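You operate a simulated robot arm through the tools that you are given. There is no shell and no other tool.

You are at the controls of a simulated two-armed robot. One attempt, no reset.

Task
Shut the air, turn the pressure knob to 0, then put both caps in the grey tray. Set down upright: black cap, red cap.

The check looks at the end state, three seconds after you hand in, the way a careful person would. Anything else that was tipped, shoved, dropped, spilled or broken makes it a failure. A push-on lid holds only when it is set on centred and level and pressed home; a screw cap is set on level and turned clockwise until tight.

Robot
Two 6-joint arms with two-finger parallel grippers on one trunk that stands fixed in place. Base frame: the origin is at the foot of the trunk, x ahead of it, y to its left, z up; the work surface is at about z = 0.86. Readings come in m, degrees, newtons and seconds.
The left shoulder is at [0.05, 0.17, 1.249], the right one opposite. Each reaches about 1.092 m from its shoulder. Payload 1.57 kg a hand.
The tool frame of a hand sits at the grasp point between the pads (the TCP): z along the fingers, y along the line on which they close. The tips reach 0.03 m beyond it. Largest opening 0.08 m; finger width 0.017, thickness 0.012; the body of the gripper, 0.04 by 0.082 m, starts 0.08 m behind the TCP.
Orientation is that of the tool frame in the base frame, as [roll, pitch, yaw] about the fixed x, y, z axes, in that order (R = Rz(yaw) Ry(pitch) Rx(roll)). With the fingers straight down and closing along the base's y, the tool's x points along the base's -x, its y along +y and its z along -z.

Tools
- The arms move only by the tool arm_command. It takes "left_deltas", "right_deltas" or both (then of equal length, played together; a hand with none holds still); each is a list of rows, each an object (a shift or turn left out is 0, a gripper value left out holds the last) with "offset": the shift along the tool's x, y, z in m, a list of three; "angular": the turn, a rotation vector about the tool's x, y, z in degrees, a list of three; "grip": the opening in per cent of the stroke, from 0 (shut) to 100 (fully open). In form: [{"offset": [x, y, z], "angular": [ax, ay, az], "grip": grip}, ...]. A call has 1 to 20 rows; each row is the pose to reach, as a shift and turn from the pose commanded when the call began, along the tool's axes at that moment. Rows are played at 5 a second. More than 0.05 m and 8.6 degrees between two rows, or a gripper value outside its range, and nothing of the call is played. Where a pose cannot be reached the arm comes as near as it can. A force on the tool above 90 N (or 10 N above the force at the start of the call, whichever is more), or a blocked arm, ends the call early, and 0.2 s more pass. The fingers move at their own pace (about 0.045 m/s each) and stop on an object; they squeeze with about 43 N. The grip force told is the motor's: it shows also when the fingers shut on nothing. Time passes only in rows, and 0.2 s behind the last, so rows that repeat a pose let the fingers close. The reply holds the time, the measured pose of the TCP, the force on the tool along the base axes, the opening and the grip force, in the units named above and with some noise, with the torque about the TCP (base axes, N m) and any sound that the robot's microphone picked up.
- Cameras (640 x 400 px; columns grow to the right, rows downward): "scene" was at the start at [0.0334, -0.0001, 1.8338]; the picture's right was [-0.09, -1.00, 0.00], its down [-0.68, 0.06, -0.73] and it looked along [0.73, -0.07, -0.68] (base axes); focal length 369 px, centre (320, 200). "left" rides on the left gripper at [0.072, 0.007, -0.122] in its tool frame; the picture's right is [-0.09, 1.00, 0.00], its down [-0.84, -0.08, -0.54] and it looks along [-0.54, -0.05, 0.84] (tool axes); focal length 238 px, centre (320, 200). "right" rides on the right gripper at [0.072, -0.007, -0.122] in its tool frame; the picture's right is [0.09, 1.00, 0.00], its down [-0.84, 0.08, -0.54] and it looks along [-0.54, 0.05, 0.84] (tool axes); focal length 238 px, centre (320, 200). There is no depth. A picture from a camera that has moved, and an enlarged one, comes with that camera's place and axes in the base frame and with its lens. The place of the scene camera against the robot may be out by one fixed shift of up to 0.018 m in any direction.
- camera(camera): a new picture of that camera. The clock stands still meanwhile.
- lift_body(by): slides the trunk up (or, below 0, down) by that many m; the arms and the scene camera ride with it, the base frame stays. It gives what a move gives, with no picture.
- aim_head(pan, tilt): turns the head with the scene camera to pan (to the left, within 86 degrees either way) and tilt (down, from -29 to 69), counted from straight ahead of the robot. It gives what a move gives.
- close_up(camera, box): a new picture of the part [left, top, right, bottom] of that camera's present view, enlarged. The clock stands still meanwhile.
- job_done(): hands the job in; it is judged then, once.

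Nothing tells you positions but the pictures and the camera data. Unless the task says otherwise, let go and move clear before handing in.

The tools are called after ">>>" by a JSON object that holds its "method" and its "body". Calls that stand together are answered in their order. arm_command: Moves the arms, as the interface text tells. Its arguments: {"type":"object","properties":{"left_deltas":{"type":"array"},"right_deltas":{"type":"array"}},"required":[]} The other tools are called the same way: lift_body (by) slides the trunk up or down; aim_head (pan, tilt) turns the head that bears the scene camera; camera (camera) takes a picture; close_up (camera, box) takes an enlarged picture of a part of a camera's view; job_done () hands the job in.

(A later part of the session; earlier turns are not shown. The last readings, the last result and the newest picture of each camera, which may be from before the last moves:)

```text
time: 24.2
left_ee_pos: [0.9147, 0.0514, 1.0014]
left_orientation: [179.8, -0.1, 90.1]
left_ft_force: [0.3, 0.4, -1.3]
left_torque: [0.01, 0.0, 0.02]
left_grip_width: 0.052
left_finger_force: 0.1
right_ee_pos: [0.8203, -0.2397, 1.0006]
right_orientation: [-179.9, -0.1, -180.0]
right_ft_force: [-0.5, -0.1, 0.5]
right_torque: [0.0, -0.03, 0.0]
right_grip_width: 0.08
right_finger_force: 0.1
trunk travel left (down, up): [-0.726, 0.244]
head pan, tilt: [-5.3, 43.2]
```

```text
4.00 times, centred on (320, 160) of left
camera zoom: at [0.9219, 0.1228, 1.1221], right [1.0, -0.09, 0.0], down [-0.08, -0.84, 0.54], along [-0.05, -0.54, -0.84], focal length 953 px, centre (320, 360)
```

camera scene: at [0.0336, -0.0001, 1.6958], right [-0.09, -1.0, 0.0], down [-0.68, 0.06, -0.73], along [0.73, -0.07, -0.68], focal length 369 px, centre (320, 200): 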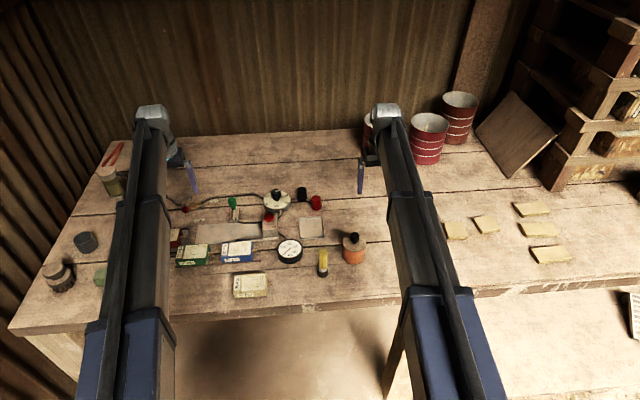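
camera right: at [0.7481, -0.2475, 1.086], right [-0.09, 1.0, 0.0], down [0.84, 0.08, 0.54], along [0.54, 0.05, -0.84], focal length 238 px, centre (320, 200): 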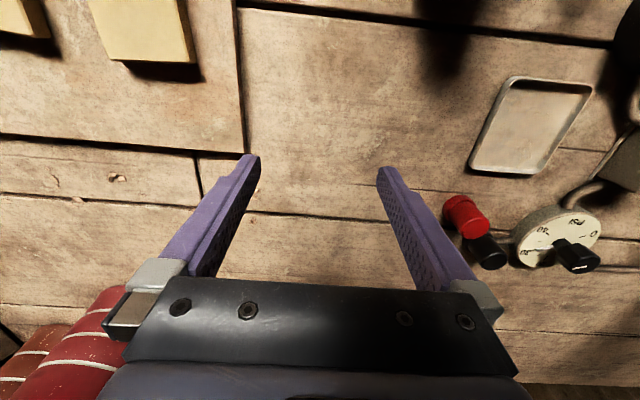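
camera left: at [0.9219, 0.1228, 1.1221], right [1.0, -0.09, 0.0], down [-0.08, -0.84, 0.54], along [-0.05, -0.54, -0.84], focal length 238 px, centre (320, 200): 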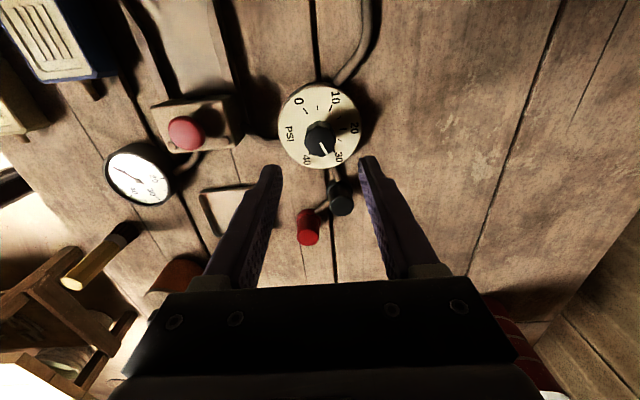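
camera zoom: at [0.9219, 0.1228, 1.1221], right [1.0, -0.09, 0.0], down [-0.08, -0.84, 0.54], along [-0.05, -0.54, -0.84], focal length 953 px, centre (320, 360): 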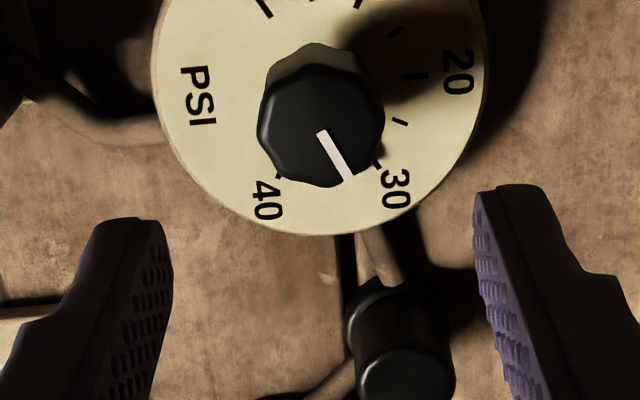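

The knob (0.9145, 0.0515) is right under the left TCP. I'll lower the trunk so the fingertips straddle the knob above the dial face.

>>> {"method": "lift_body", "body": {"by": -0.05}}

>>> {"method": "camera", "body": {"camera": "left"}}

>>> {"method": "close_up", "body": {"camera": "scene", "box": [230, 150, 350, 250]}}

```text
time: 25.1
left_ee_pos: [0.9153, 0.0514, 0.9509]
left_orientation: [179.8, -0.1, 90.1]
left_ft_force: [1.0, 0.4, 0.1]
left_torque: [0.01, 0.03, -0.01]
left_grip_width: 0.0521
left_finger_force: 0.0
right_ee_pos: [0.8184, -0.2398, 0.9508]
right_orientation: [180.0, 0.0, -180.0]
right_ft_force: [-0.6, -0.8, 0.5]
right_torque: [-0.01, 0.0, 0.01]
right_grip_width: 0.0801
right_finger_force: 0.0
trunk travel left (down, up): [-0.676, 0.294]
head pan, tilt: [-5.3, 43.2]
```

```text
taken
camera left: at [0.9216, 0.1228, 1.0723], right [1.0, -0.09, 0.0], down [-0.08, -0.84, 0.54], along [-0.05, -0.54, -0.84], focal length 238 px, centre (320, 200)
```

left: 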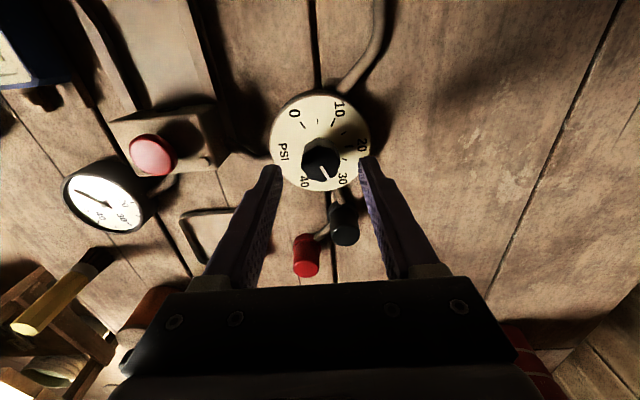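

```text
4.00 times, centred on (290, 200) of scene
camera zoom: at [0.0331, -0.0002, 1.6458], right [-0.09, -1.0, 0.0], down [-0.68, 0.06, -0.73], along [0.73, -0.07, -0.68], focal length 1476 px, centre (440, 200)
```

zoom: 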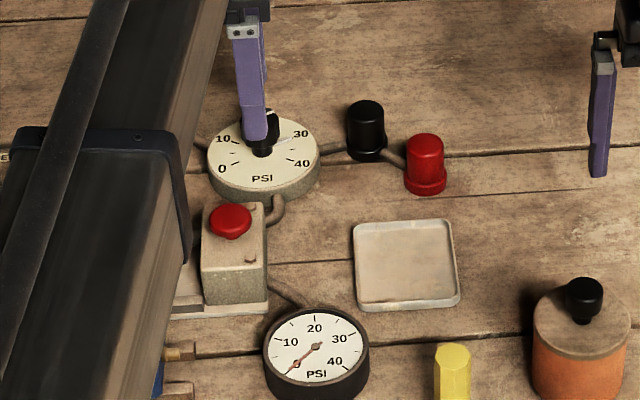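

Alignment is good. I'll lower the last 28 mm and close on the knob.

>>> {"method": "lift_body", "body": {"by": -0.028}}

>>> {"method": "arm_command", "body": {"left_deltas": [{"grip": 50}, {"grip": 35}, {"grip": 0}, {"grip": 0}, {"grip": 0}]}}

>>> {"method": "camera", "body": {"camera": "left"}}

```text
time: 25.8
left_ee_pos: [0.9148, 0.0517, 0.9244]
left_orientation: [179.8, -0.1, 90.0]
left_ft_force: [0.3, 0.2, 0.4]
left_torque: [-0.02, 0.0, 0.02]
left_grip_width: 0.0517
left_finger_force: 0.1
right_ee_pos: [0.8187, -0.2398, 0.9232]
right_orientation: [-180.0, 0.0, -180.0]
right_ft_force: [-0.3, -0.8, -0.4]
right_torque: [0.0, -0.04, 0.01]
right_grip_width: 0.0801
right_finger_force: 0.0
trunk travel left (down, up): [-0.648, 0.322]
head pan, tilt: [-5.3, 43.2]
```

```text
time: 27.0
left_ee_pos: [0.9147, 0.051, 0.9225]
left_orientation: [179.8, -0.2, 90.0]
left_ft_force: [4.6, 0.1, 3.7]
left_torque: [-0.01, 0.4, -0.02]
left_grip_width: 0.0297
left_finger_force: 39.0
right_ee_pos: [0.8193, -0.2395, 0.9241]
right_orientation: [180.0, -0.1, -180.0]
right_ft_force: [0.0, -0.2, 0.2]
right_torque: [-0.03, -0.02, 0.03]
right_grip_width: 0.0801
right_finger_force: 0.1
trunk travel left (down, up): [-0.648, 0.322]
head pan, tilt: [-5.3, 43.2]
```

```text
taken
camera left: at [0.922, 0.1228, 1.0441], right [1.0, -0.09, 0.0], down [-0.08, -0.84, 0.54], along [-0.05, -0.54, -0.84], focal length 238 px, centre (320, 200)
```

left: 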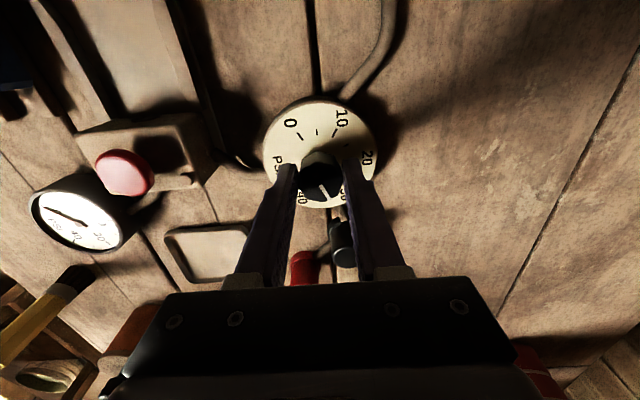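

The knob is gripped (30 mm across). I'll turn it 90° counter-clockwise first and check.

>>> {"method": "arm_command", "body": {"left_deltas": [{"angular": [0, 0, -7.5], "grip": 0}, {"angular": [0, 0, -15], "grip": 0}, {"angular": [0, 0, -22.5], "grip": 0}, {"angular": [0, 0, -30], "grip": 0}, {"angular": [0, 0, -37.5], "grip": 0}, {"angular": [0, 0, -45], "grip": 0}, {"angular": [0, 0, -52.5], "grip": 0}, {"angular": [0, 0, -60], "grip": 0}, {"angular": [0, 0, -67.5], "grip": 0}, {"angular": [0, 0, -75], "grip": 0}, {"angular": [0, 0, -82.5], "grip": 0}, {"angular": [0, 0, -90], "grip": 0}, {"angular": [0, 0, -90], "grip": 0}]}}

>>> {"method": "camera", "body": {"camera": "left"}}

>>> {"method": "close_up", "body": {"camera": "scene", "box": [230, 150, 350, 250]}}

```text
time: 29.8
left_ee_pos: [0.9133, 0.0494, 0.923]
left_orientation: [-179.9, 0.2, -179.9]
left_ft_force: [-16.5, -4.1, -13.4]
left_torque: [-0.66, 0.27, 0.03]
left_grip_width: 0.0295
left_finger_force: 39.6
right_ee_pos: [0.8191, -0.2409, 0.9224]
right_orientation: [-180.0, 0.0, 180.0]
right_ft_force: [0.4, 0.1, 0.3]
right_torque: [0.02, -0.01, -0.02]
right_grip_width: 0.08
right_finger_force: 0.0
trunk travel left (down, up): [-0.648, 0.322]
head pan, tilt: [-5.3, 43.2]
```

```text
taken
camera left: at [0.8423, 0.0564, 1.0438], right [0.09, 1.0, 0.0], down [0.84, -0.08, 0.54], along [0.54, -0.05, -0.84], focal length 238 px, centre (320, 200)
```

left: 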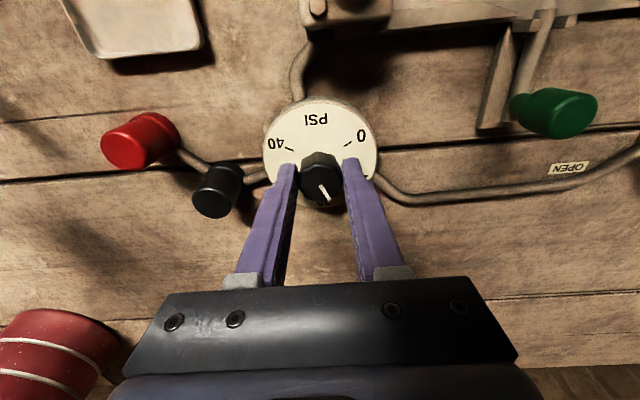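

```text
4.00 times, centred on (290, 200) of scene
camera zoom: at [0.033, -0.0005, 1.6177], right [-0.09, -1.0, 0.0], down [-0.68, 0.06, -0.73], along [0.73, -0.07, -0.68], focal length 1476 px, centre (440, 200)
```

zoom: 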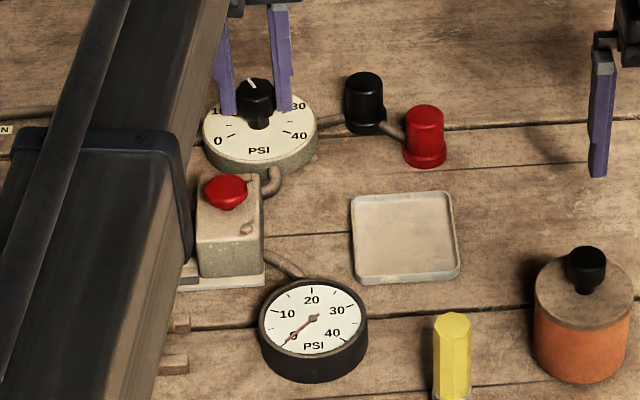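

The knob is following (line now about mid-way between 10 and 20). I'll relieve the small side load and turn the remaining 90°.

>>> {"method": "arm_command", "body": {"left_deltas": [{"offset": [0.0015, -0.001, 0], "angular": [0, 0, -7.5], "grip": 0}, {"offset": [0.0015, -0.001, 0], "angular": [0, 0, -15], "grip": 0}, {"offset": [0.0015, -0.001, 0], "angular": [0, 0, -22.5], "grip": 0}, {"offset": [0.0015, -0.001, 0], "angular": [0, 0, -30], "grip": 0}, {"offset": [0.0015, -0.001, 0], "angular": [0, 0, -37.5], "grip": 0}, {"offset": [0.0015, -0.001, 0], "angular": [0, 0, -45], "grip": 0}, {"offset": [0.0015, -0.001, 0], "angular": [0, 0, -52.5], "grip": 0}, {"offset": [0.0015, -0.001, 0], "angular": [0, 0, -60], "grip": 0}, {"offset": [0.0015, -0.001, 0], "angular": [0, 0, -67.5], "grip": 0}, {"offset": [0.0015, -0.001, 0], "angular": [0, 0, -75], "grip": 0}, {"offset": [0.0015, -0.001, 0], "angular": [0, 0, -82.5], "grip": 0}, {"offset": [0.0015, -0.001, 0], "angular": [0, 0, -88], "grip": 0}, {"offset": [0.0015, -0.001, 0], "angular": [0, 0, -88], "grip": 0}]}}

>>> {"method": "camera", "body": {"camera": "left"}}

>>> {"method": "close_up", "body": {"camera": "scene", "box": [240, 150, 320, 210]}}

```text
time: 32.6
left_ee_pos: [0.9137, 0.049, 0.9234]
left_orientation: [-179.6, 0.0, -91.9]
left_ft_force: [22.9, -11.9, 18.5]
left_torque: [0.42, 0.15, 0.05]
left_grip_width: 0.0294
left_finger_force: 39.1
right_ee_pos: [0.8198, -0.2406, 0.9228]
right_orientation: [179.9, 0.0, -180.0]
right_ft_force: [0.1, 0.0, -0.1]
right_torque: [0.02, -0.01, -0.01]
right_grip_width: 0.08
right_finger_force: 0.0
trunk travel left (down, up): [-0.648, 0.322]
head pan, tilt: [-5.3, 43.2]
```

```text
taken
camera left: at [0.9057, -0.0231, 1.0439], right [-0.99, 0.12, -0.01], down [0.1, 0.83, 0.54], along [0.07, 0.54, -0.84], focal length 238 px, centre (320, 200)
```

left: 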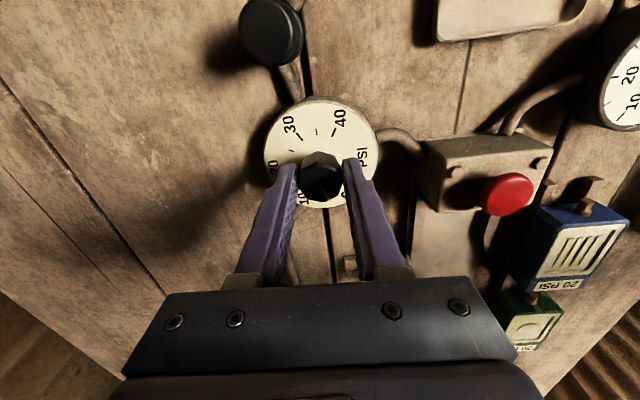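

```text
6.67 times, centred on (280, 180) of scene
camera zoom: at [0.0339, -0.0017, 1.6179], right [-0.09, -1.0, 0.0], down [-0.68, 0.06, -0.73], along [0.73, -0.07, -0.68], focal length 2461 px, centre (587, 333)
```

zoom: 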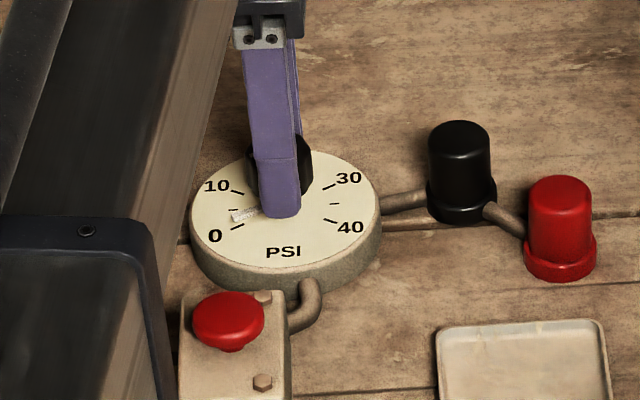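

The pointer has reached somewhere between 5 and 0. I'll zoom to measure how much is left.

>>> {"method": "close_up", "body": {"camera": "scene", "box": [258, 162, 294, 192]}}

>>> {"method": "close_up", "body": {"camera": "left", "box": [260, 90, 390, 220]}}

```text
13.33 times, centred on (276, 177) of scene
camera zoom: at [0.0339, -0.0017, 1.6179], right [-0.09, -1.0, 0.0], down [-0.68, 0.06, -0.73], along [0.73, -0.07, -0.68], focal length 4922 px, centre (907, 507)
```

zoom: 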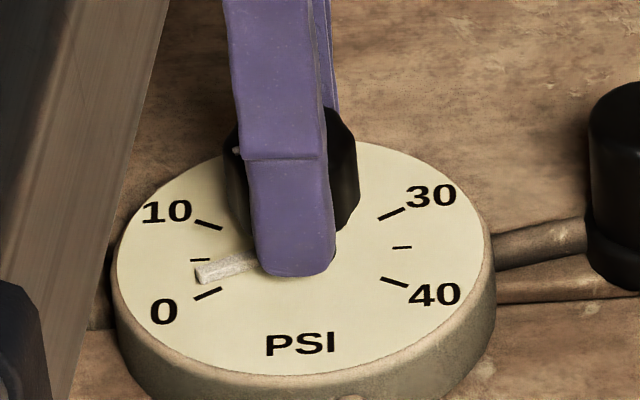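

```text
3.08 times, centred on (325, 155) of left
camera zoom: at [0.9057, -0.0231, 1.0439], right [-0.99, 0.12, -0.01], down [0.1, 0.83, 0.54], along [0.07, 0.54, -0.84], focal length 733 px, centre (305, 338)
```

zoom: 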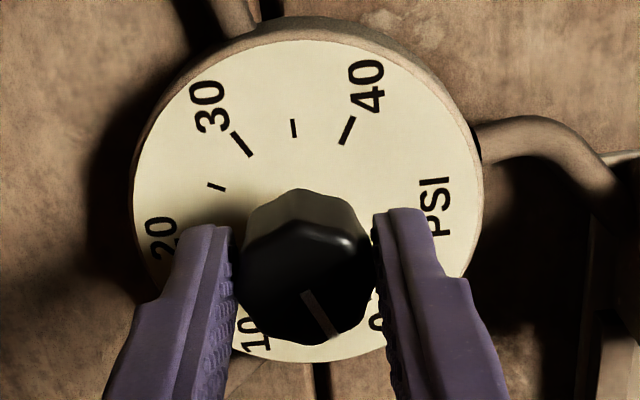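

The pointer needs roughly 19° more counter-clockwise to reach 0 (a bit of slip while gripping). I'll turn 10° more, check, and finish the rest with feedback.

>>> {"method": "arm_command", "body": {"left_deltas": [{"offset": [0.0005, -0.001, 0], "angular": [0, 0, -5], "grip": 0}, {"offset": [0.0005, -0.001, 0], "angular": [0, 0, -10], "grip": 0}, {"offset": [0.0005, -0.001, 0], "angular": [0, 0, -14], "grip": 0}, {"offset": [0.0005, -0.001, 0], "angular": [0, 0, -14], "grip": 0}]}}

>>> {"method": "close_up", "body": {"camera": "scene", "box": [258, 162, 294, 192]}}

```text
time: 33.6
left_ee_pos: [0.9145, 0.0494, 0.922]
left_orientation: [-179.7, 0.0, -77.9]
left_ft_force: [18.1, -3.9, 7.7]
left_torque: [-0.01, -0.07, -0.09]
left_grip_width: 0.0288
left_finger_force: 39.1
right_ee_pos: [0.8199, -0.2399, 0.9217]
right_orientation: [-180.0, 0.1, 180.0]
right_ft_force: [0.5, -0.4, -0.5]
right_torque: [-0.02, -0.02, 0.03]
right_grip_width: 0.0799
right_finger_force: 0.0
trunk travel left (down, up): [-0.648, 0.322]
head pan, tilt: [-5.3, 43.2]
```

```text
13.33 times, centred on (276, 177) of scene
camera zoom: at [0.0343, -0.0006, 1.6177], right [-0.09, -1.0, 0.0], down [-0.68, 0.06, -0.73], along [0.73, -0.07, -0.69], focal length 4922 px, centre (907, 507)
```

zoom: 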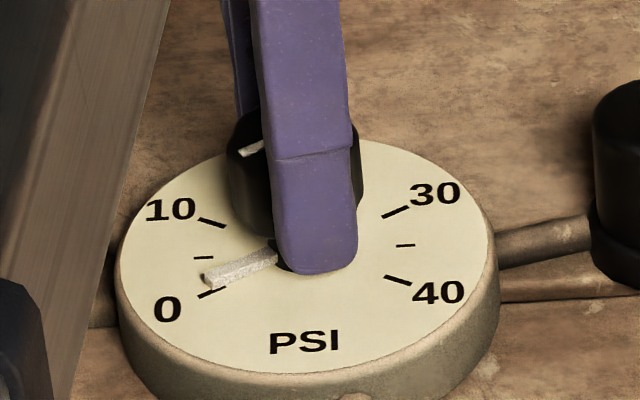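

Now about 7–8° short of the 0 mark. I'll turn 8° more.

>>> {"method": "arm_command", "body": {"left_deltas": [{"offset": [0, -0.0005, 0], "angular": [0, 0, -4], "grip": 0}, {"offset": [0, -0.0005, 0], "angular": [0, 0, -8], "grip": 0}, {"offset": [0, -0.0005, 0], "angular": [0, 0, -8], "grip": 0}]}}

>>> {"method": "close_up", "body": {"camera": "scene", "box": [258, 162, 294, 192]}}

```text
time: 34.4
left_ee_pos: [0.9146, 0.0489, 0.9214]
left_orientation: [-179.8, 0.0, -70.0]
left_ft_force: [10.8, -0.9, 0.3]
left_torque: [0.23, -0.06, -0.75]
left_grip_width: 0.0292
left_finger_force: 39.2
right_ee_pos: [0.8197, -0.2399, 0.9227]
right_orientation: [179.9, -0.1, -180.0]
right_ft_force: [0.3, 1.2, 0.6]
right_torque: [0.0, 0.01, -0.03]
right_grip_width: 0.0802
right_finger_force: 0.0
trunk travel left (down, up): [-0.648, 0.322]
head pan, tilt: [-5.3, 43.2]
```

```text
13.33 times, centred on (276, 177) of scene
camera zoom: at [0.0346, -0.0003, 1.6177], right [-0.09, -1.0, 0.0], down [-0.68, 0.06, -0.73], along [0.73, -0.07, -0.69], focal length 4922 px, centre (907, 507)
```

zoom: 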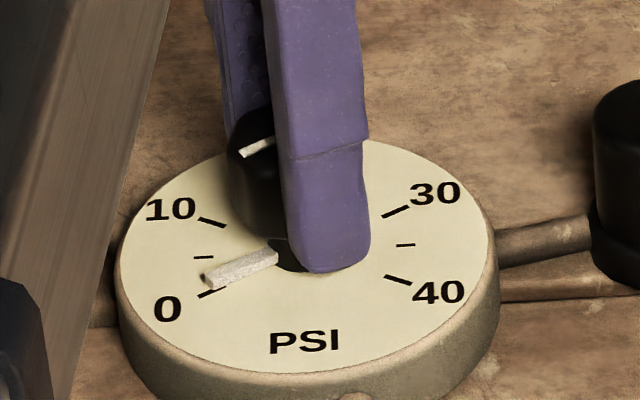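

The pointer no longer moves and torque rose sharply, so the knob appears to be at its end stop. I'll release, raise up and inspect the dial squarely from above.

>>> {"method": "arm_command", "body": {"left_deltas": [{"angular": [0, 0, 4], "grip": 0}, {"angular": [0, 0, 4], "grip": 45}, {"angular": [0, 0, 4], "grip": 65}, {"angular": [0, 0, 4], "grip": 65}]}}

>>> {"method": "lift_body", "body": {"by": 0.07}}

>>> {"method": "camera", "body": {"camera": "left"}}

>>> {"method": "close_up", "body": {"camera": "scene", "box": [255, 180, 300, 215]}}

```text
time: 35.4
left_ee_pos: [0.9139, 0.0495, 0.9221]
left_orientation: [-179.8, -0.1, -74.0]
left_ft_force: [0.9, -0.1, 0.4]
left_torque: [0.01, 0.03, -0.04]
left_grip_width: 0.0519
left_finger_force: 0.1
right_ee_pos: [0.8205, -0.2398, 0.9213]
right_orientation: [180.0, 0.0, -180.0]
right_ft_force: [-0.3, -0.1, 0.3]
right_torque: [0.01, -0.03, 0.01]
right_grip_width: 0.08
right_finger_force: 0.1
trunk travel left (down, up): [-0.648, 0.322]
head pan, tilt: [-5.3, 43.2]
```

```text
time: 36.5
left_ee_pos: [0.9143, 0.0499, 0.993]
left_orientation: [-179.7, 0.1, -74.0]
left_ft_force: [0.1, -0.3, 0.4]
left_torque: [0.0, -0.03, 0.0]
left_grip_width: 0.0521
left_finger_force: 0.1
right_ee_pos: [0.8194, -0.2395, 0.992]
right_orientation: [179.9, 0.0, -180.0]
right_ft_force: [-0.8, 0.2, 0.8]
right_torque: [0.0, 0.02, -0.03]
right_grip_width: 0.0799
right_finger_force: 0.1
trunk travel left (down, up): [-0.718, 0.252]
head pan, tilt: [-5.3, 43.2]
```

```text
taken
camera left: at [0.9285, -0.0216, 1.1138], right [-0.98, -0.19, 0.0], down [-0.16, 0.83, 0.54], along [-0.1, 0.53, -0.84], focal length 238 px, centre (320, 200)
```

left: 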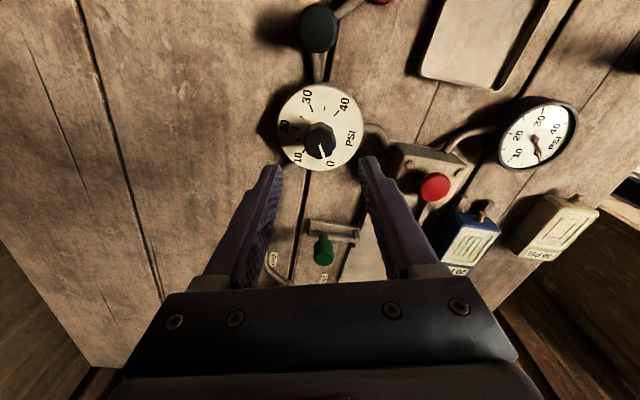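

```text
11.43 times, centred on (278, 198) of scene
camera zoom: at [0.0337, -0.0002, 1.6878], right [-0.09, -1.0, 0.0], down [-0.68, 0.06, -0.73], along [0.73, -0.07, -0.68], focal length 4219 px, centre (806, 229)
```

zoom: 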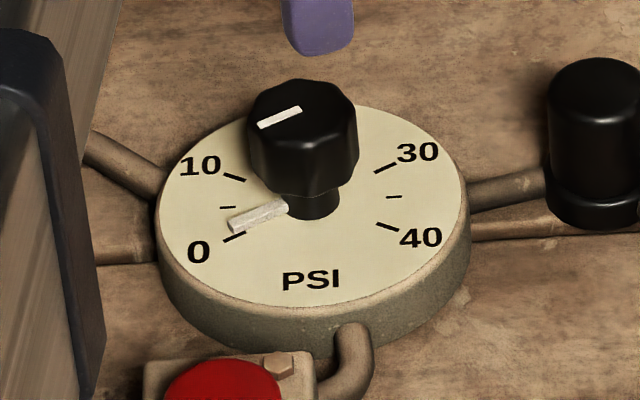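

The knob line appears aligned with 0. I'll magnify both views to be certain.

>>> {"method": "close_up", "body": {"camera": "scene", "box": [266, 186, 284, 204]}}

>>> {"method": "close_up", "body": {"camera": "left", "box": [270, 75, 370, 180]}}

```text
16.00 times, centred on (275, 195) of scene
camera zoom: at [0.0337, -0.0002, 1.6878], right [-0.09, -1.0, 0.0], down [-0.68, 0.06, -0.73], along [0.73, -0.07, -0.68], focal length 5906 px, centre (1040, 280)
```

zoom: 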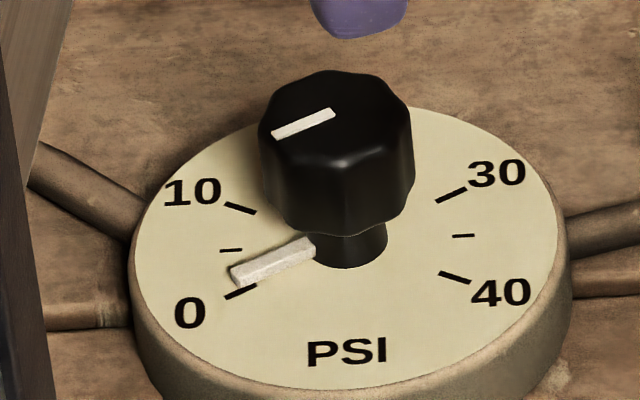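

```text
3.81 times, centred on (320, 128) of left
camera zoom: at [0.9285, -0.0216, 1.1138], right [-0.98, -0.19, 0.0], down [-0.16, 0.83, 0.54], along [-0.1, 0.53, -0.84], focal length 908 px, centre (320, 476)
```

zoom: 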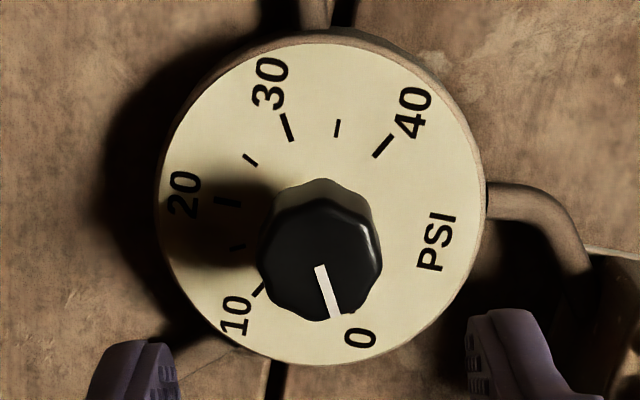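

From slightly oblique views the line reads parallel to the 0 tick within a few degrees. I'll place the left camera directly over the dial for an unbiased check.

>>> {"method": "arm_command", "body": {"left_deltas": [{"offset": [-0.035, -0.01, 0]}, {"offset": [-0.0692, -0.0198, 0]}, {"offset": [-0.0692, -0.0198, 0]}]}}

>>> {"method": "close_up", "body": {"camera": "left", "box": [250, 0, 390, 100]}}

```text
time: 37.3
left_ee_pos: [0.9148, 0.1223, 0.9919]
left_orientation: [-179.9, 0.1, -74.0]
left_ft_force: [0.1, 0.0, -0.1]
left_torque: [0.0, 0.0, 0.01]
left_grip_width: 0.0521
left_finger_force: 0.0
right_ee_pos: [0.8199, -0.2401, 0.9921]
right_orientation: [-179.9, -0.1, -179.9]
right_ft_force: [0.2, -0.4, -0.8]
right_torque: [0.0, -0.01, 0.0]
right_grip_width: 0.0798
right_finger_force: 0.1
trunk travel left (down, up): [-0.718, 0.252]
head pan, tilt: [-5.3, 43.2]
```

```text
4.00 times, centred on (320, 50) of left
camera zoom: at [0.9273, 0.0507, 1.1139], right [-0.98, -0.19, 0.0], down [-0.16, 0.83, 0.54], along [-0.1, 0.53, -0.84], focal length 953 px, centre (320, 800)
```

zoom: 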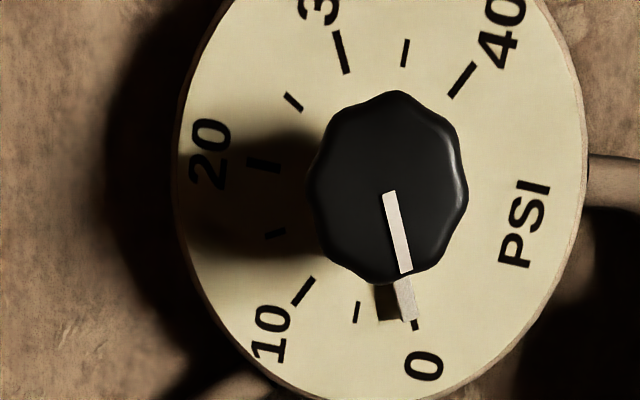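

From overhead the pointer sits at 0 but perhaps 3° shy; my 4° back-off before opening may have turned it slightly. I'll regrip, turn to the stop again and release without backing off.

>>> {"method": "arm_command", "body": {"left_deltas": [{"offset": [0.035, 0.01, 0], "grip": 65}, {"offset": [0.0692, 0.0198, 0], "grip": 65}, {"offset": [0.0692, 0.0198, 0], "grip": 65}]}}

>>> {"method": "lift_body", "body": {"by": -0.07}}

>>> {"method": "arm_command", "body": {"left_deltas": [{"grip": 45}, {"grip": 0}, {"grip": 0}, {"grip": 0}]}}

```text
time: 38.1
left_ee_pos: [0.9132, 0.0498, 0.9935]
left_orientation: [-179.9, 0.0, -74.0]
left_ft_force: [0.2, 0.2, 0.5]
left_torque: [0.0, 0.0, 0.0]
left_grip_width: 0.0518
left_finger_force: 0.0
right_ee_pos: [0.8204, -0.2387, 0.9932]
right_orientation: [-180.0, 0.1, 180.0]
right_ft_force: [0.4, 0.4, -0.3]
right_torque: [0.01, 0.01, 0.01]
right_grip_width: 0.08
right_finger_force: 0.0
trunk travel left (down, up): [-0.718, 0.252]
head pan, tilt: [-5.3, 43.2]
```

```text
time: 39.2
left_ee_pos: [0.9131, 0.0503, 0.9225]
left_orientation: [-179.8, 0.1, -74.1]
left_ft_force: [-1.0, 0.9, 0.1]
left_torque: [0.02, -0.02, -0.01]
left_grip_width: 0.0517
left_finger_force: 0.1
right_ee_pos: [0.8181, -0.2403, 0.9228]
right_orientation: [180.0, 0.0, -180.0]
right_ft_force: [-0.9, -0.3, 0.0]
right_torque: [0.02, 0.02, 0.01]
right_grip_width: 0.08
right_finger_force: 0.0
trunk travel left (down, up): [-0.648, 0.322]
head pan, tilt: [-5.3, 43.2]
```

```text
time: 40.2
left_ee_pos: [0.9155, 0.0513, 0.9224]
left_orientation: [-179.6, 0.1, -73.9]
left_ft_force: [14.0, 2.9, 9.6]
left_torque: [-0.16, 0.01, 0.04]
left_grip_width: 0.0288
left_finger_force: 36.6
right_ee_pos: [0.8201, -0.2401, 0.9222]
right_orientation: [-180.0, 0.0, -179.9]
right_ft_force: [0.1, -0.7, 0.1]
right_torque: [0.01, 0.0, 0.04]
right_grip_width: 0.08
right_finger_force: 0.0
trunk travel left (down, up): [-0.648, 0.322]
head pan, tilt: [-5.3, 43.2]
```

Regripped at 28.8 mm. Now I'll turn a few degrees counter-clockwise while watching torque.

>>> {"method": "arm_command", "body": {"left_deltas": [{"offset": [0.0, -0.001, 0], "angular": [0, 0, -2], "grip": 0}, {"offset": [0.0, -0.001, 0], "angular": [0, 0, -4], "grip": 0}, {"offset": [0.0, -0.001, 0], "angular": [0, 0, -4], "grip": 0}]}}

>>> {"method": "close_up", "body": {"camera": "scene", "box": [258, 162, 294, 192]}}

```text
time: 41.0
left_ee_pos: [0.9147, 0.0508, 0.9226]
left_orientation: [-179.7, -0.1, -69.9]
left_ft_force: [16.3, 0.1, 12.1]
left_torque: [0.46, 0.02, -0.71]
left_grip_width: 0.0292
left_finger_force: 38.6
right_ee_pos: [0.8196, -0.2392, 0.9233]
right_orientation: [180.0, 0.0, -180.0]
right_ft_force: [-0.8, 0.7, 0.0]
right_torque: [-0.01, 0.01, 0.03]
right_grip_width: 0.0798
right_finger_force: 0.0
trunk travel left (down, up): [-0.648, 0.322]
head pan, tilt: [-5.3, 43.2]
```

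```text
13.33 times, centred on (276, 177) of scene
camera zoom: at [0.0337, -0.0003, 1.6179], right [-0.09, -1.0, 0.0], down [-0.68, 0.06, -0.73], along [0.73, -0.07, -0.68], focal length 4922 px, centre (907, 507)
```

zoom: 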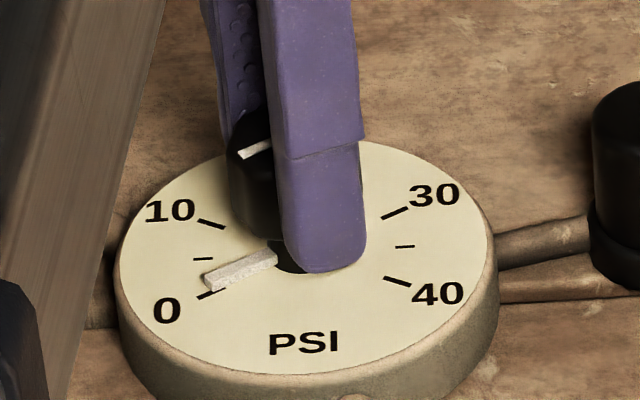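

Torque rises at once with no pointer motion, which confirms the knob is at its 0 stop. I'll open straight away and rise.

>>> {"method": "arm_command", "body": {"left_deltas": [{"grip": 40}, {"grip": 65}, {"grip": 65}]}}

>>> {"method": "lift_body", "body": {"by": 0.07}}

>>> {"method": "arm_command", "body": {"left_deltas": [{"offset": [-0.035, -0.01, 0]}, {"offset": [-0.0692, -0.0198, 0]}, {"offset": [-0.0692, -0.0198, 0]}]}}

>>> {"method": "close_up", "body": {"camera": "left", "box": [250, 0, 390, 100]}}

```text
time: 41.8
left_ee_pos: [0.9127, 0.0506, 0.9225]
left_orientation: [-179.9, 0.1, -70.0]
left_ft_force: [-0.6, 0.2, 0.0]
left_torque: [-0.02, -0.02, -0.02]
left_grip_width: 0.052
left_finger_force: 0.0
right_ee_pos: [0.819, -0.2391, 0.9227]
right_orientation: [-180.0, 0.0, -180.0]
right_ft_force: [-0.4, -0.2, 0.9]
right_torque: [-0.03, 0.0, -0.01]
right_grip_width: 0.0802
right_finger_force: 0.1
trunk travel left (down, up): [-0.648, 0.322]
head pan, tilt: [-5.3, 43.2]
```

```text
time: 42.9
left_ee_pos: [0.914, 0.0519, 0.9927]
left_orientation: [-179.8, 0.0, -70.0]
left_ft_force: [1.0, 0.1, 0.0]
left_torque: [0.0, -0.01, -0.02]
left_grip_width: 0.052
left_finger_force: 0.1
right_ee_pos: [0.8185, -0.2405, 0.9932]
right_orientation: [-179.9, 0.0, -180.0]
right_ft_force: [-0.1, 0.5, -0.1]
right_torque: [-0.01, -0.03, -0.01]
right_grip_width: 0.08
right_finger_force: 0.1
trunk travel left (down, up): [-0.718, 0.252]
head pan, tilt: [-5.3, 43.2]
```

```text
time: 43.7
left_ee_pos: [0.9091, 0.1219, 0.9924]
left_orientation: [-179.7, 0.0, -70.0]
left_ft_force: [0.8, 0.1, -1.2]
left_torque: [0.01, -0.01, 0.0]
left_grip_width: 0.052
left_finger_force: 0.1
right_ee_pos: [0.8198, -0.2406, 0.9921]
right_orientation: [-179.9, 0.0, -180.0]
right_ft_force: [-0.5, -1.0, 0.8]
right_torque: [0.04, -0.01, 0.02]
right_grip_width: 0.08
right_finger_force: 0.0
trunk travel left (down, up): [-0.718, 0.252]
head pan, tilt: [-5.3, 43.2]
```

```text
4.00 times, centred on (320, 50) of left
camera zoom: at [0.9279, 0.0516, 1.114], right [-0.97, -0.25, 0.0], down [-0.22, 0.81, 0.54], along [-0.13, 0.53, -0.84], focal length 953 px, centre (320, 800)
```

zoom: 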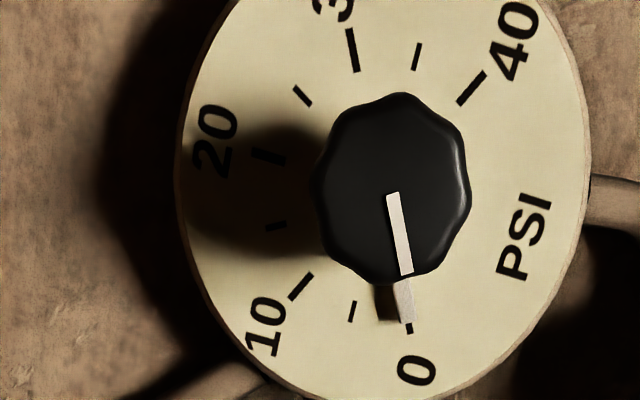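

The pointer tip is on the 0 tick and the knob is at its stop. Before moving on, I'll look at the caps from the left camera here.

>>> {"method": "camera", "body": {"camera": "left"}}

>>> {"method": "close_up", "body": {"camera": "scene", "box": [285, 170, 335, 220]}}

```text
taken
camera left: at [0.9279, 0.0516, 1.114], right [-0.97, -0.25, 0.0], down [-0.22, 0.81, 0.54], along [-0.13, 0.53, -0.84], focal length 238 px, centre (320, 200)
```

left: 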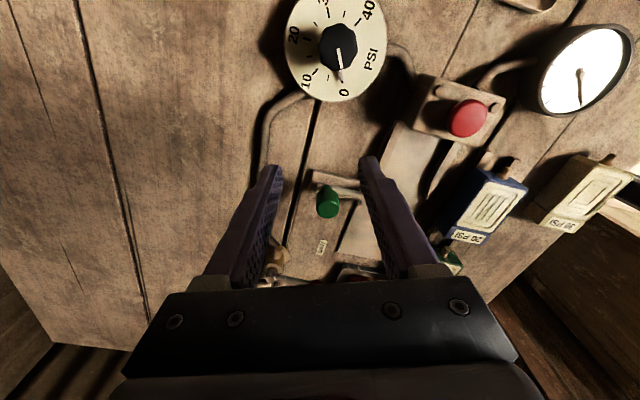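

```text
8.00 times, centred on (310, 195) of scene
camera zoom: at [0.0334, -0.0004, 1.6878], right [-0.09, -1.0, 0.0], down [-0.68, 0.06, -0.73], along [0.73, -0.07, -0.68], focal length 2953 px, centre (400, 240)
```

zoom: 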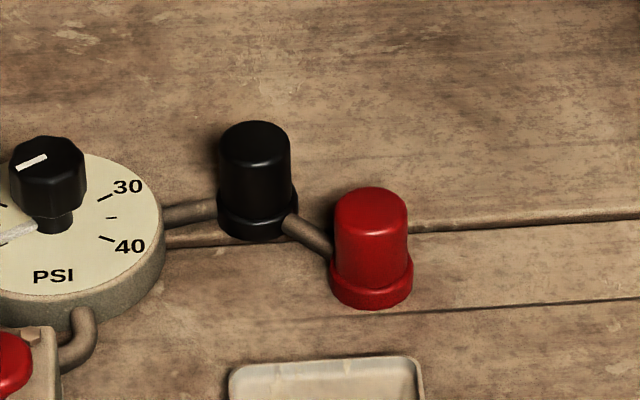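

I'll park the left hand (closed) over clear wood near (0.915, 0.245) and bring the right hand behind the caps for a straight look.

>>> {"method": "arm_command", "body": {"left_deltas": [{"offset": [-0.025, -0.0105, 0], "angular": [0, 0, 4], "grip": 30}, {"offset": [-0.05, -0.021, 0], "angular": [0, 0, 8], "grip": 0}, {"offset": [-0.075, -0.0315, 0], "angular": [0, 0, 12], "grip": 0}, {"offset": [-0.1, -0.042, 0], "angular": [0, 0, 16], "grip": 0}, {"offset": [-0.1135, -0.0477, 0], "angular": [0, 0, 20], "grip": 0}, {"offset": [-0.1135, -0.0477, 0], "angular": [0, 0, 20], "grip": 0}], "right_deltas": [{"offset": [-0.004, 0.04, 0]}, {"offset": [-0.008, 0.08, 0]}, {"offset": [-0.012, 0.12, 0]}, {"offset": [-0.016, 0.16, 0]}, {"offset": [-0.02, 0.2, 0]}, {"offset": [-0.02, 0.2, 0]}]}}

>>> {"method": "camera", "body": {"camera": "right"}}

>>> {"method": "close_up", "body": {"camera": "right", "box": [260, 150, 380, 260]}}

>>> {"method": "camera", "body": {"camera": "left"}}

```text
time: 45.1
left_ee_pos: [0.9147, 0.246, 0.9927]
left_orientation: [-179.8, 0.1, -90.0]
left_ft_force: [0.4, -0.2, 0.0]
left_torque: [0.03, 0.0, 0.01]
left_grip_width: 0.0
left_finger_force: 22.1
right_ee_pos: [0.8387, -0.042, 0.9927]
right_orientation: [-180.0, -0.1, 180.0]
right_ft_force: [0.0, -0.1, -0.1]
right_torque: [0.01, -0.01, 0.03]
right_grip_width: 0.08
right_finger_force: 0.1
right hand out of reach, approached as far as the arm can: row 4
trunk travel left (down, up): [-0.718, 0.252]
head pan, tilt: [-5.3, 43.2]
```

```text
taken
camera right: at [0.767, -0.0491, 1.1148], right [-0.09, 1.0, 0.0], down [0.84, 0.08, 0.54], along [0.54, 0.05, -0.84], focal length 238 px, centre (320, 200)
```

right: 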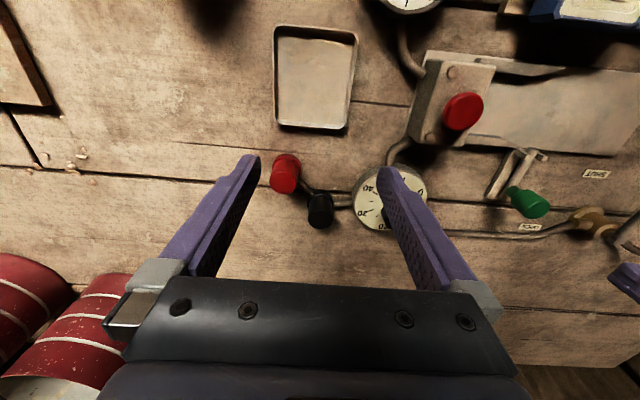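

```text
3.64 times, centred on (320, 205) of right
camera zoom: at [0.767, -0.0491, 1.1148], right [-0.09, 1.0, 0.0], down [0.84, 0.08, 0.54], along [0.54, 0.05, -0.84], focal length 867 px, centre (320, 182)
```

zoom: 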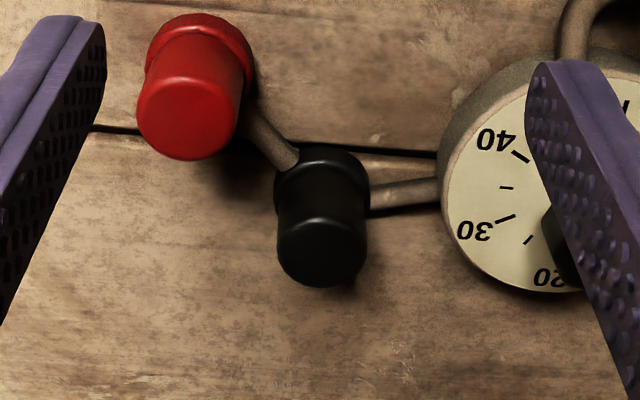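

```text
taken
camera left: at [0.9085, 0.1736, 1.114], right [-1.0, 0.09, 0.0], down [0.08, 0.84, 0.54], along [0.05, 0.54, -0.84], focal length 238 px, centre (320, 200)
```

left: 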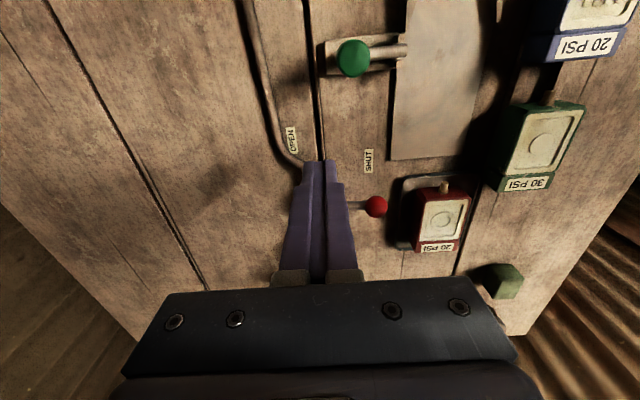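

Black cap is at about (0.925, -0.034) and red at (0.881, -0.074), both ~47 mm tall. The black cap is slightly beyond straight-down reach, so I'll tilt the right hand 8° forward (fingers still closing along y) and move over it with a half-open gripper.

>>> {"method": "arm_command", "body": {"right_deltas": [{"offset": [-0.022, 0.002, 0], "angular": [0, -2, 0], "grip": 52}, {"offset": [-0.044, 0.004, 0], "angular": [0, -4, 0], "grip": 52}, {"offset": [-0.066, 0.006, 0], "angular": [0, -6, 0], "grip": 52}, {"offset": [-0.086, 0.008, 0], "angular": [0, -8, 0], "grip": 52}, {"offset": [-0.086, 0.008, 0], "angular": [0, -8, 0], "grip": 52}]}}

>>> {"method": "camera", "body": {"camera": "right"}}

```text
time: 46.3
left_ee_pos: [0.9147, 0.2466, 0.9925]
left_orientation: [-179.9, 0.1, -90.0]
left_ft_force: [0.9, 0.3, 0.1]
left_torque: [-0.02, -0.02, -0.01]
left_grip_width: 0.0001
left_finger_force: 21.0
right_ee_pos: [0.924, -0.0326, 0.9946]
right_orientation: [180.0, 8.0, -179.8]
right_ft_force: [0.1, -0.2, 0.0]
right_torque: [-0.02, 0.01, -0.01]
right_grip_width: 0.0416
right_finger_force: 0.1
trunk travel left (down, up): [-0.718, 0.252]
head pan, tilt: [-5.3, 43.2]
```

```text
taken
camera right: at [0.8367, -0.04, 1.1058], right [-0.09, 1.0, -0.01], down [0.75, 0.08, 0.65], along [0.65, 0.05, -0.76], focal length 238 px, centre (320, 200)
```

right: 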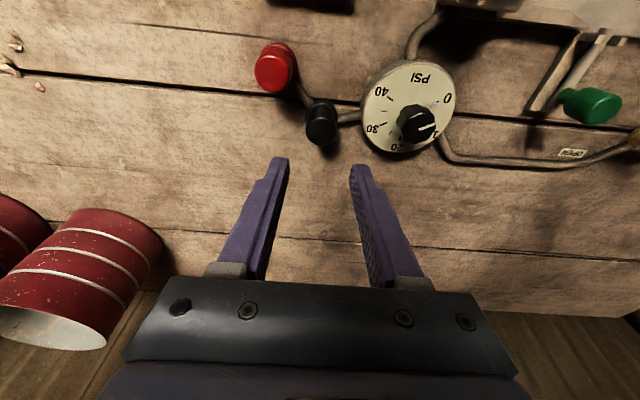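

The tilted pose reaches. I'll zoom to refine the cap's offset from the TCP.

>>> {"method": "close_up", "body": {"camera": "right", "box": [280, 80, 380, 170]}}

>>> {"method": "close_up", "body": {"camera": "scene", "box": [270, 130, 350, 220]}}

```text
4.44 times, centred on (330, 125) of right
camera zoom: at [0.8367, -0.04, 1.1058], right [-0.09, 1.0, -0.01], down [0.75, 0.08, 0.65], along [0.65, 0.05, -0.76], focal length 1059 px, centre (276, 533)
```

zoom: 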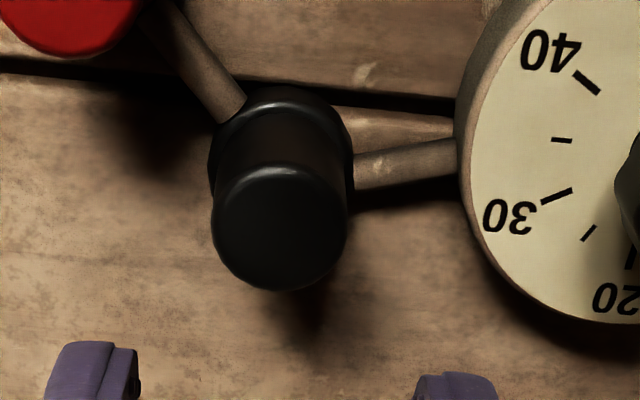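

```text
4.44 times, centred on (310, 175) of scene
camera zoom: at [0.0333, -0.0001, 1.6878], right [-0.09, -1.0, 0.0], down [-0.68, 0.06, -0.73], along [0.73, -0.07, -0.68], focal length 1641 px, centre (364, 311)
```

zoom: 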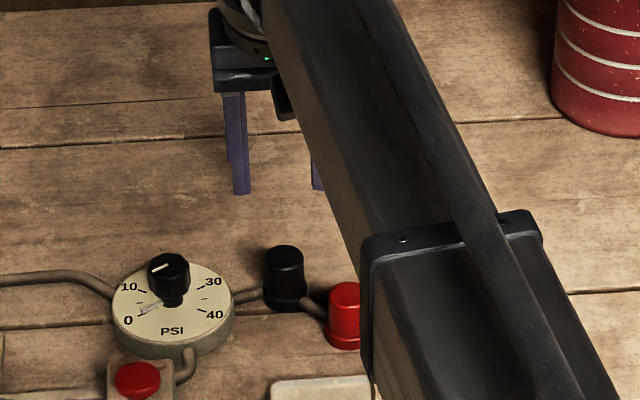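

Refined: cap tops at z ≈ 0.905, black at (0.928, -0.0335), red at (0.884, -0.075). I'll fine-shift and lower the trunk in stages so the fingertips straddle the black cap above the pipe.

>>> {"method": "arm_command", "body": {"right_deltas": [{"offset": [-0.0015, -0.001, 0], "grip": 52}, {"offset": [-0.0015, -0.001, 0], "grip": 52}]}}

>>> {"method": "lift_body", "body": {"by": -0.055}}

>>> {"method": "camera", "body": {"camera": "right"}}

>>> {"method": "camera", "body": {"camera": "left"}}

```text
time: 46.9
left_ee_pos: [0.9161, 0.246, 0.9921]
left_orientation: [-179.7, 0.1, -90.0]
left_ft_force: [0.5, 0.0, 0.0]
left_torque: [0.03, 0.02, 0.01]
left_grip_width: 0.0003
left_finger_force: 21.4
right_ee_pos: [0.9265, -0.0327, 0.9937]
right_orientation: [180.0, 7.9, 180.0]
right_ft_force: [1.1, 0.1, 0.1]
right_torque: [-0.02, -0.03, -0.02]
right_grip_width: 0.0415
right_finger_force: 0.0
trunk travel left (down, up): [-0.718, 0.252]
head pan, tilt: [-5.3, 43.2]
```

```text
time: 47.8
left_ee_pos: [0.9139, 0.2456, 0.9379]
left_orientation: [-179.8, 0.1, -90.0]
left_ft_force: [0.1, -0.7, -0.4]
left_torque: [-0.01, 0.0, -0.01]
left_grip_width: 0.0
left_finger_force: 21.4
right_ee_pos: [0.9268, -0.0318, 0.9397]
right_orientation: [-180.0, 8.0, 180.0]
right_ft_force: [0.2, 0.1, -0.4]
right_torque: [0.01, -0.01, -0.01]
right_grip_width: 0.0414
right_finger_force: 0.0
trunk travel left (down, up): [-0.663, 0.307]
head pan, tilt: [-5.3, 43.2]
```

```text
taken
camera right: at [0.8386, -0.0403, 1.0509], right [-0.09, 1.0, -0.01], down [0.75, 0.08, 0.65], along [0.65, 0.05, -0.76], focal length 238 px, centre (320, 200)
```

right: 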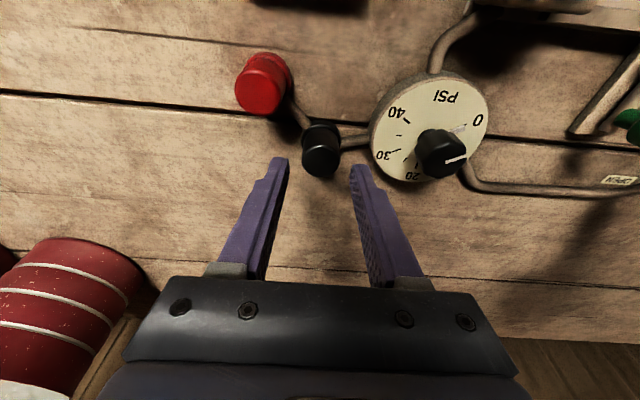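

```text
taken
camera left: at [0.9084, 0.1737, 1.0591], right [-1.0, 0.09, 0.0], down [0.08, 0.84, 0.54], along [0.05, 0.54, -0.84], focal length 238 px, centre (320, 200)
```

left: 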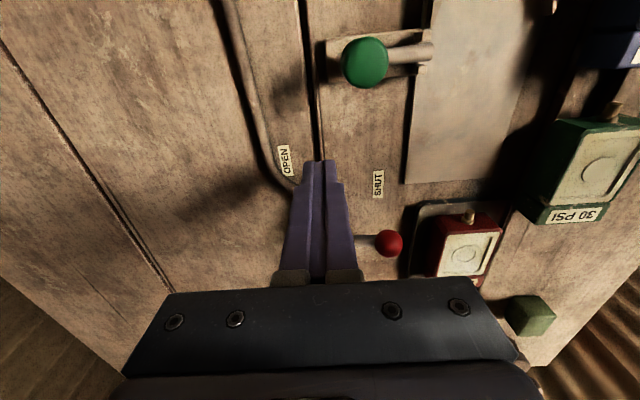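

The cap is centred between the fingers. I'll lower 22 mm more and then close.

>>> {"method": "lift_body", "body": {"by": -0.022}}

>>> {"method": "camera", "body": {"camera": "right"}}

```text
time: 48.5
left_ee_pos: [0.9137, 0.2466, 0.9162]
left_orientation: [-179.8, 0.1, -90.0]
left_ft_force: [-0.5, 0.1, -1.0]
left_torque: [-0.04, -0.02, 0.03]
left_grip_width: 0.0
left_finger_force: 21.1
right_ee_pos: [0.9264, -0.0311, 0.9182]
right_orientation: [180.0, 8.1, 179.9]
right_ft_force: [-0.1, 0.1, 0.2]
right_torque: [-0.01, -0.02, 0.03]
right_grip_width: 0.0413
right_finger_force: 0.0
trunk travel left (down, up): [-0.641, 0.329]
head pan, tilt: [-5.3, 43.2]
```

```text
taken
camera right: at [0.8386, -0.0403, 1.0289], right [-0.09, 1.0, -0.01], down [0.75, 0.08, 0.65], along [0.65, 0.05, -0.76], focal length 238 px, centre (320, 200)
```

right: 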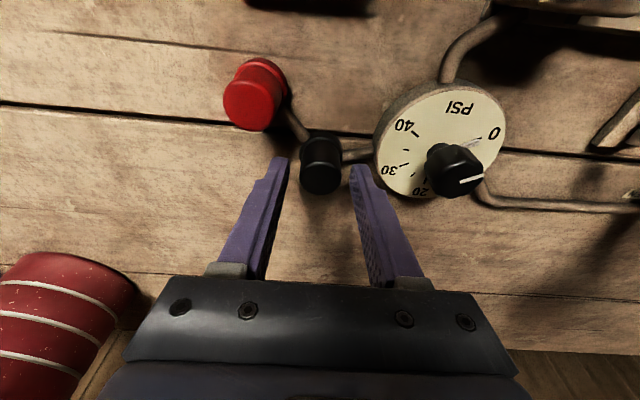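

The fingertips flank the cap. Closing now.

>>> {"method": "arm_command", "body": {"right_deltas": [{"grip": 40}, {"grip": 30}, {"grip": 0}, {"grip": 0}, {"grip": 0}]}}

>>> {"method": "camera", "body": {"camera": "right"}}

```text
time: 49.7
left_ee_pos: [0.9154, 0.2465, 0.916]
left_orientation: [-179.8, 0.1, -90.1]
left_ft_force: [-0.3, 0.6, -0.3]
left_torque: [-0.01, -0.01, 0.0]
left_grip_width: 0.0
left_finger_force: 21.4
right_ee_pos: [0.9258, -0.0329, 0.9176]
right_orientation: [179.9, 8.0, 180.0]
right_ft_force: [0.6, 0.4, -0.1]
right_torque: [0.01, 0.0, -0.01]
right_grip_width: 0.0274
right_finger_force: 37.1
trunk travel left (down, up): [-0.641, 0.329]
head pan, tilt: [-5.3, 43.2]
```

```text
taken
camera right: at [0.8388, -0.0402, 1.0287], right [-0.09, 1.0, -0.01], down [0.75, 0.08, 0.65], along [0.65, 0.05, -0.76], focal length 238 px, centre (320, 200)
```

right: 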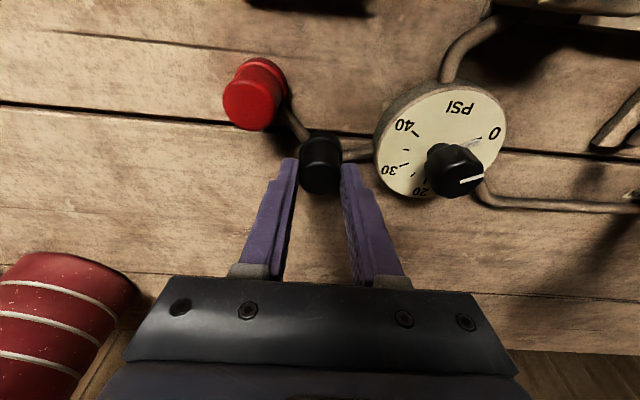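

The black cap is gripped. I'll lift just 4 mm and read the force to see whether it comes free or is threaded.

>>> {"method": "lift_body", "body": {"by": 0.004}}

>>> {"method": "close_up", "body": {"camera": "right", "box": [270, 120, 380, 210]}}

```text
time: 50.2
left_ee_pos: [0.9143, 0.2453, 0.9199]
left_orientation: [-179.8, 0.1, -89.9]
left_ft_force: [-0.6, 0.7, 0.1]
left_torque: [-0.03, -0.04, 0.02]
left_grip_width: 0.0
left_finger_force: 21.1
right_ee_pos: [0.9267, -0.0328, 0.9237]
right_orientation: [180.0, 8.0, -180.0]
right_ft_force: [0.4, 1.1, 0.2]
right_torque: [0.0, -0.03, -0.02]
right_grip_width: 0.0272
right_finger_force: 37.8
trunk travel left (down, up): [-0.645, 0.325]
head pan, tilt: [-5.3, 43.2]
```

```text
4.44 times, centred on (325, 165) of right
camera zoom: at [0.8389, -0.0402, 1.0327], right [-0.09, 1.0, -0.01], down [0.75, 0.08, 0.65], along [0.65, 0.05, -0.76], focal length 1059 px, centre (298, 356)
```

zoom: 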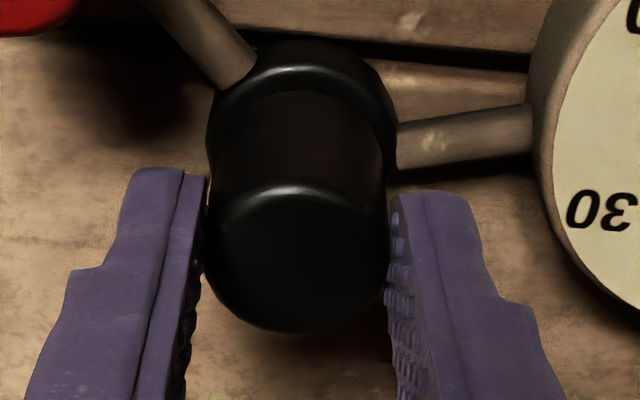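

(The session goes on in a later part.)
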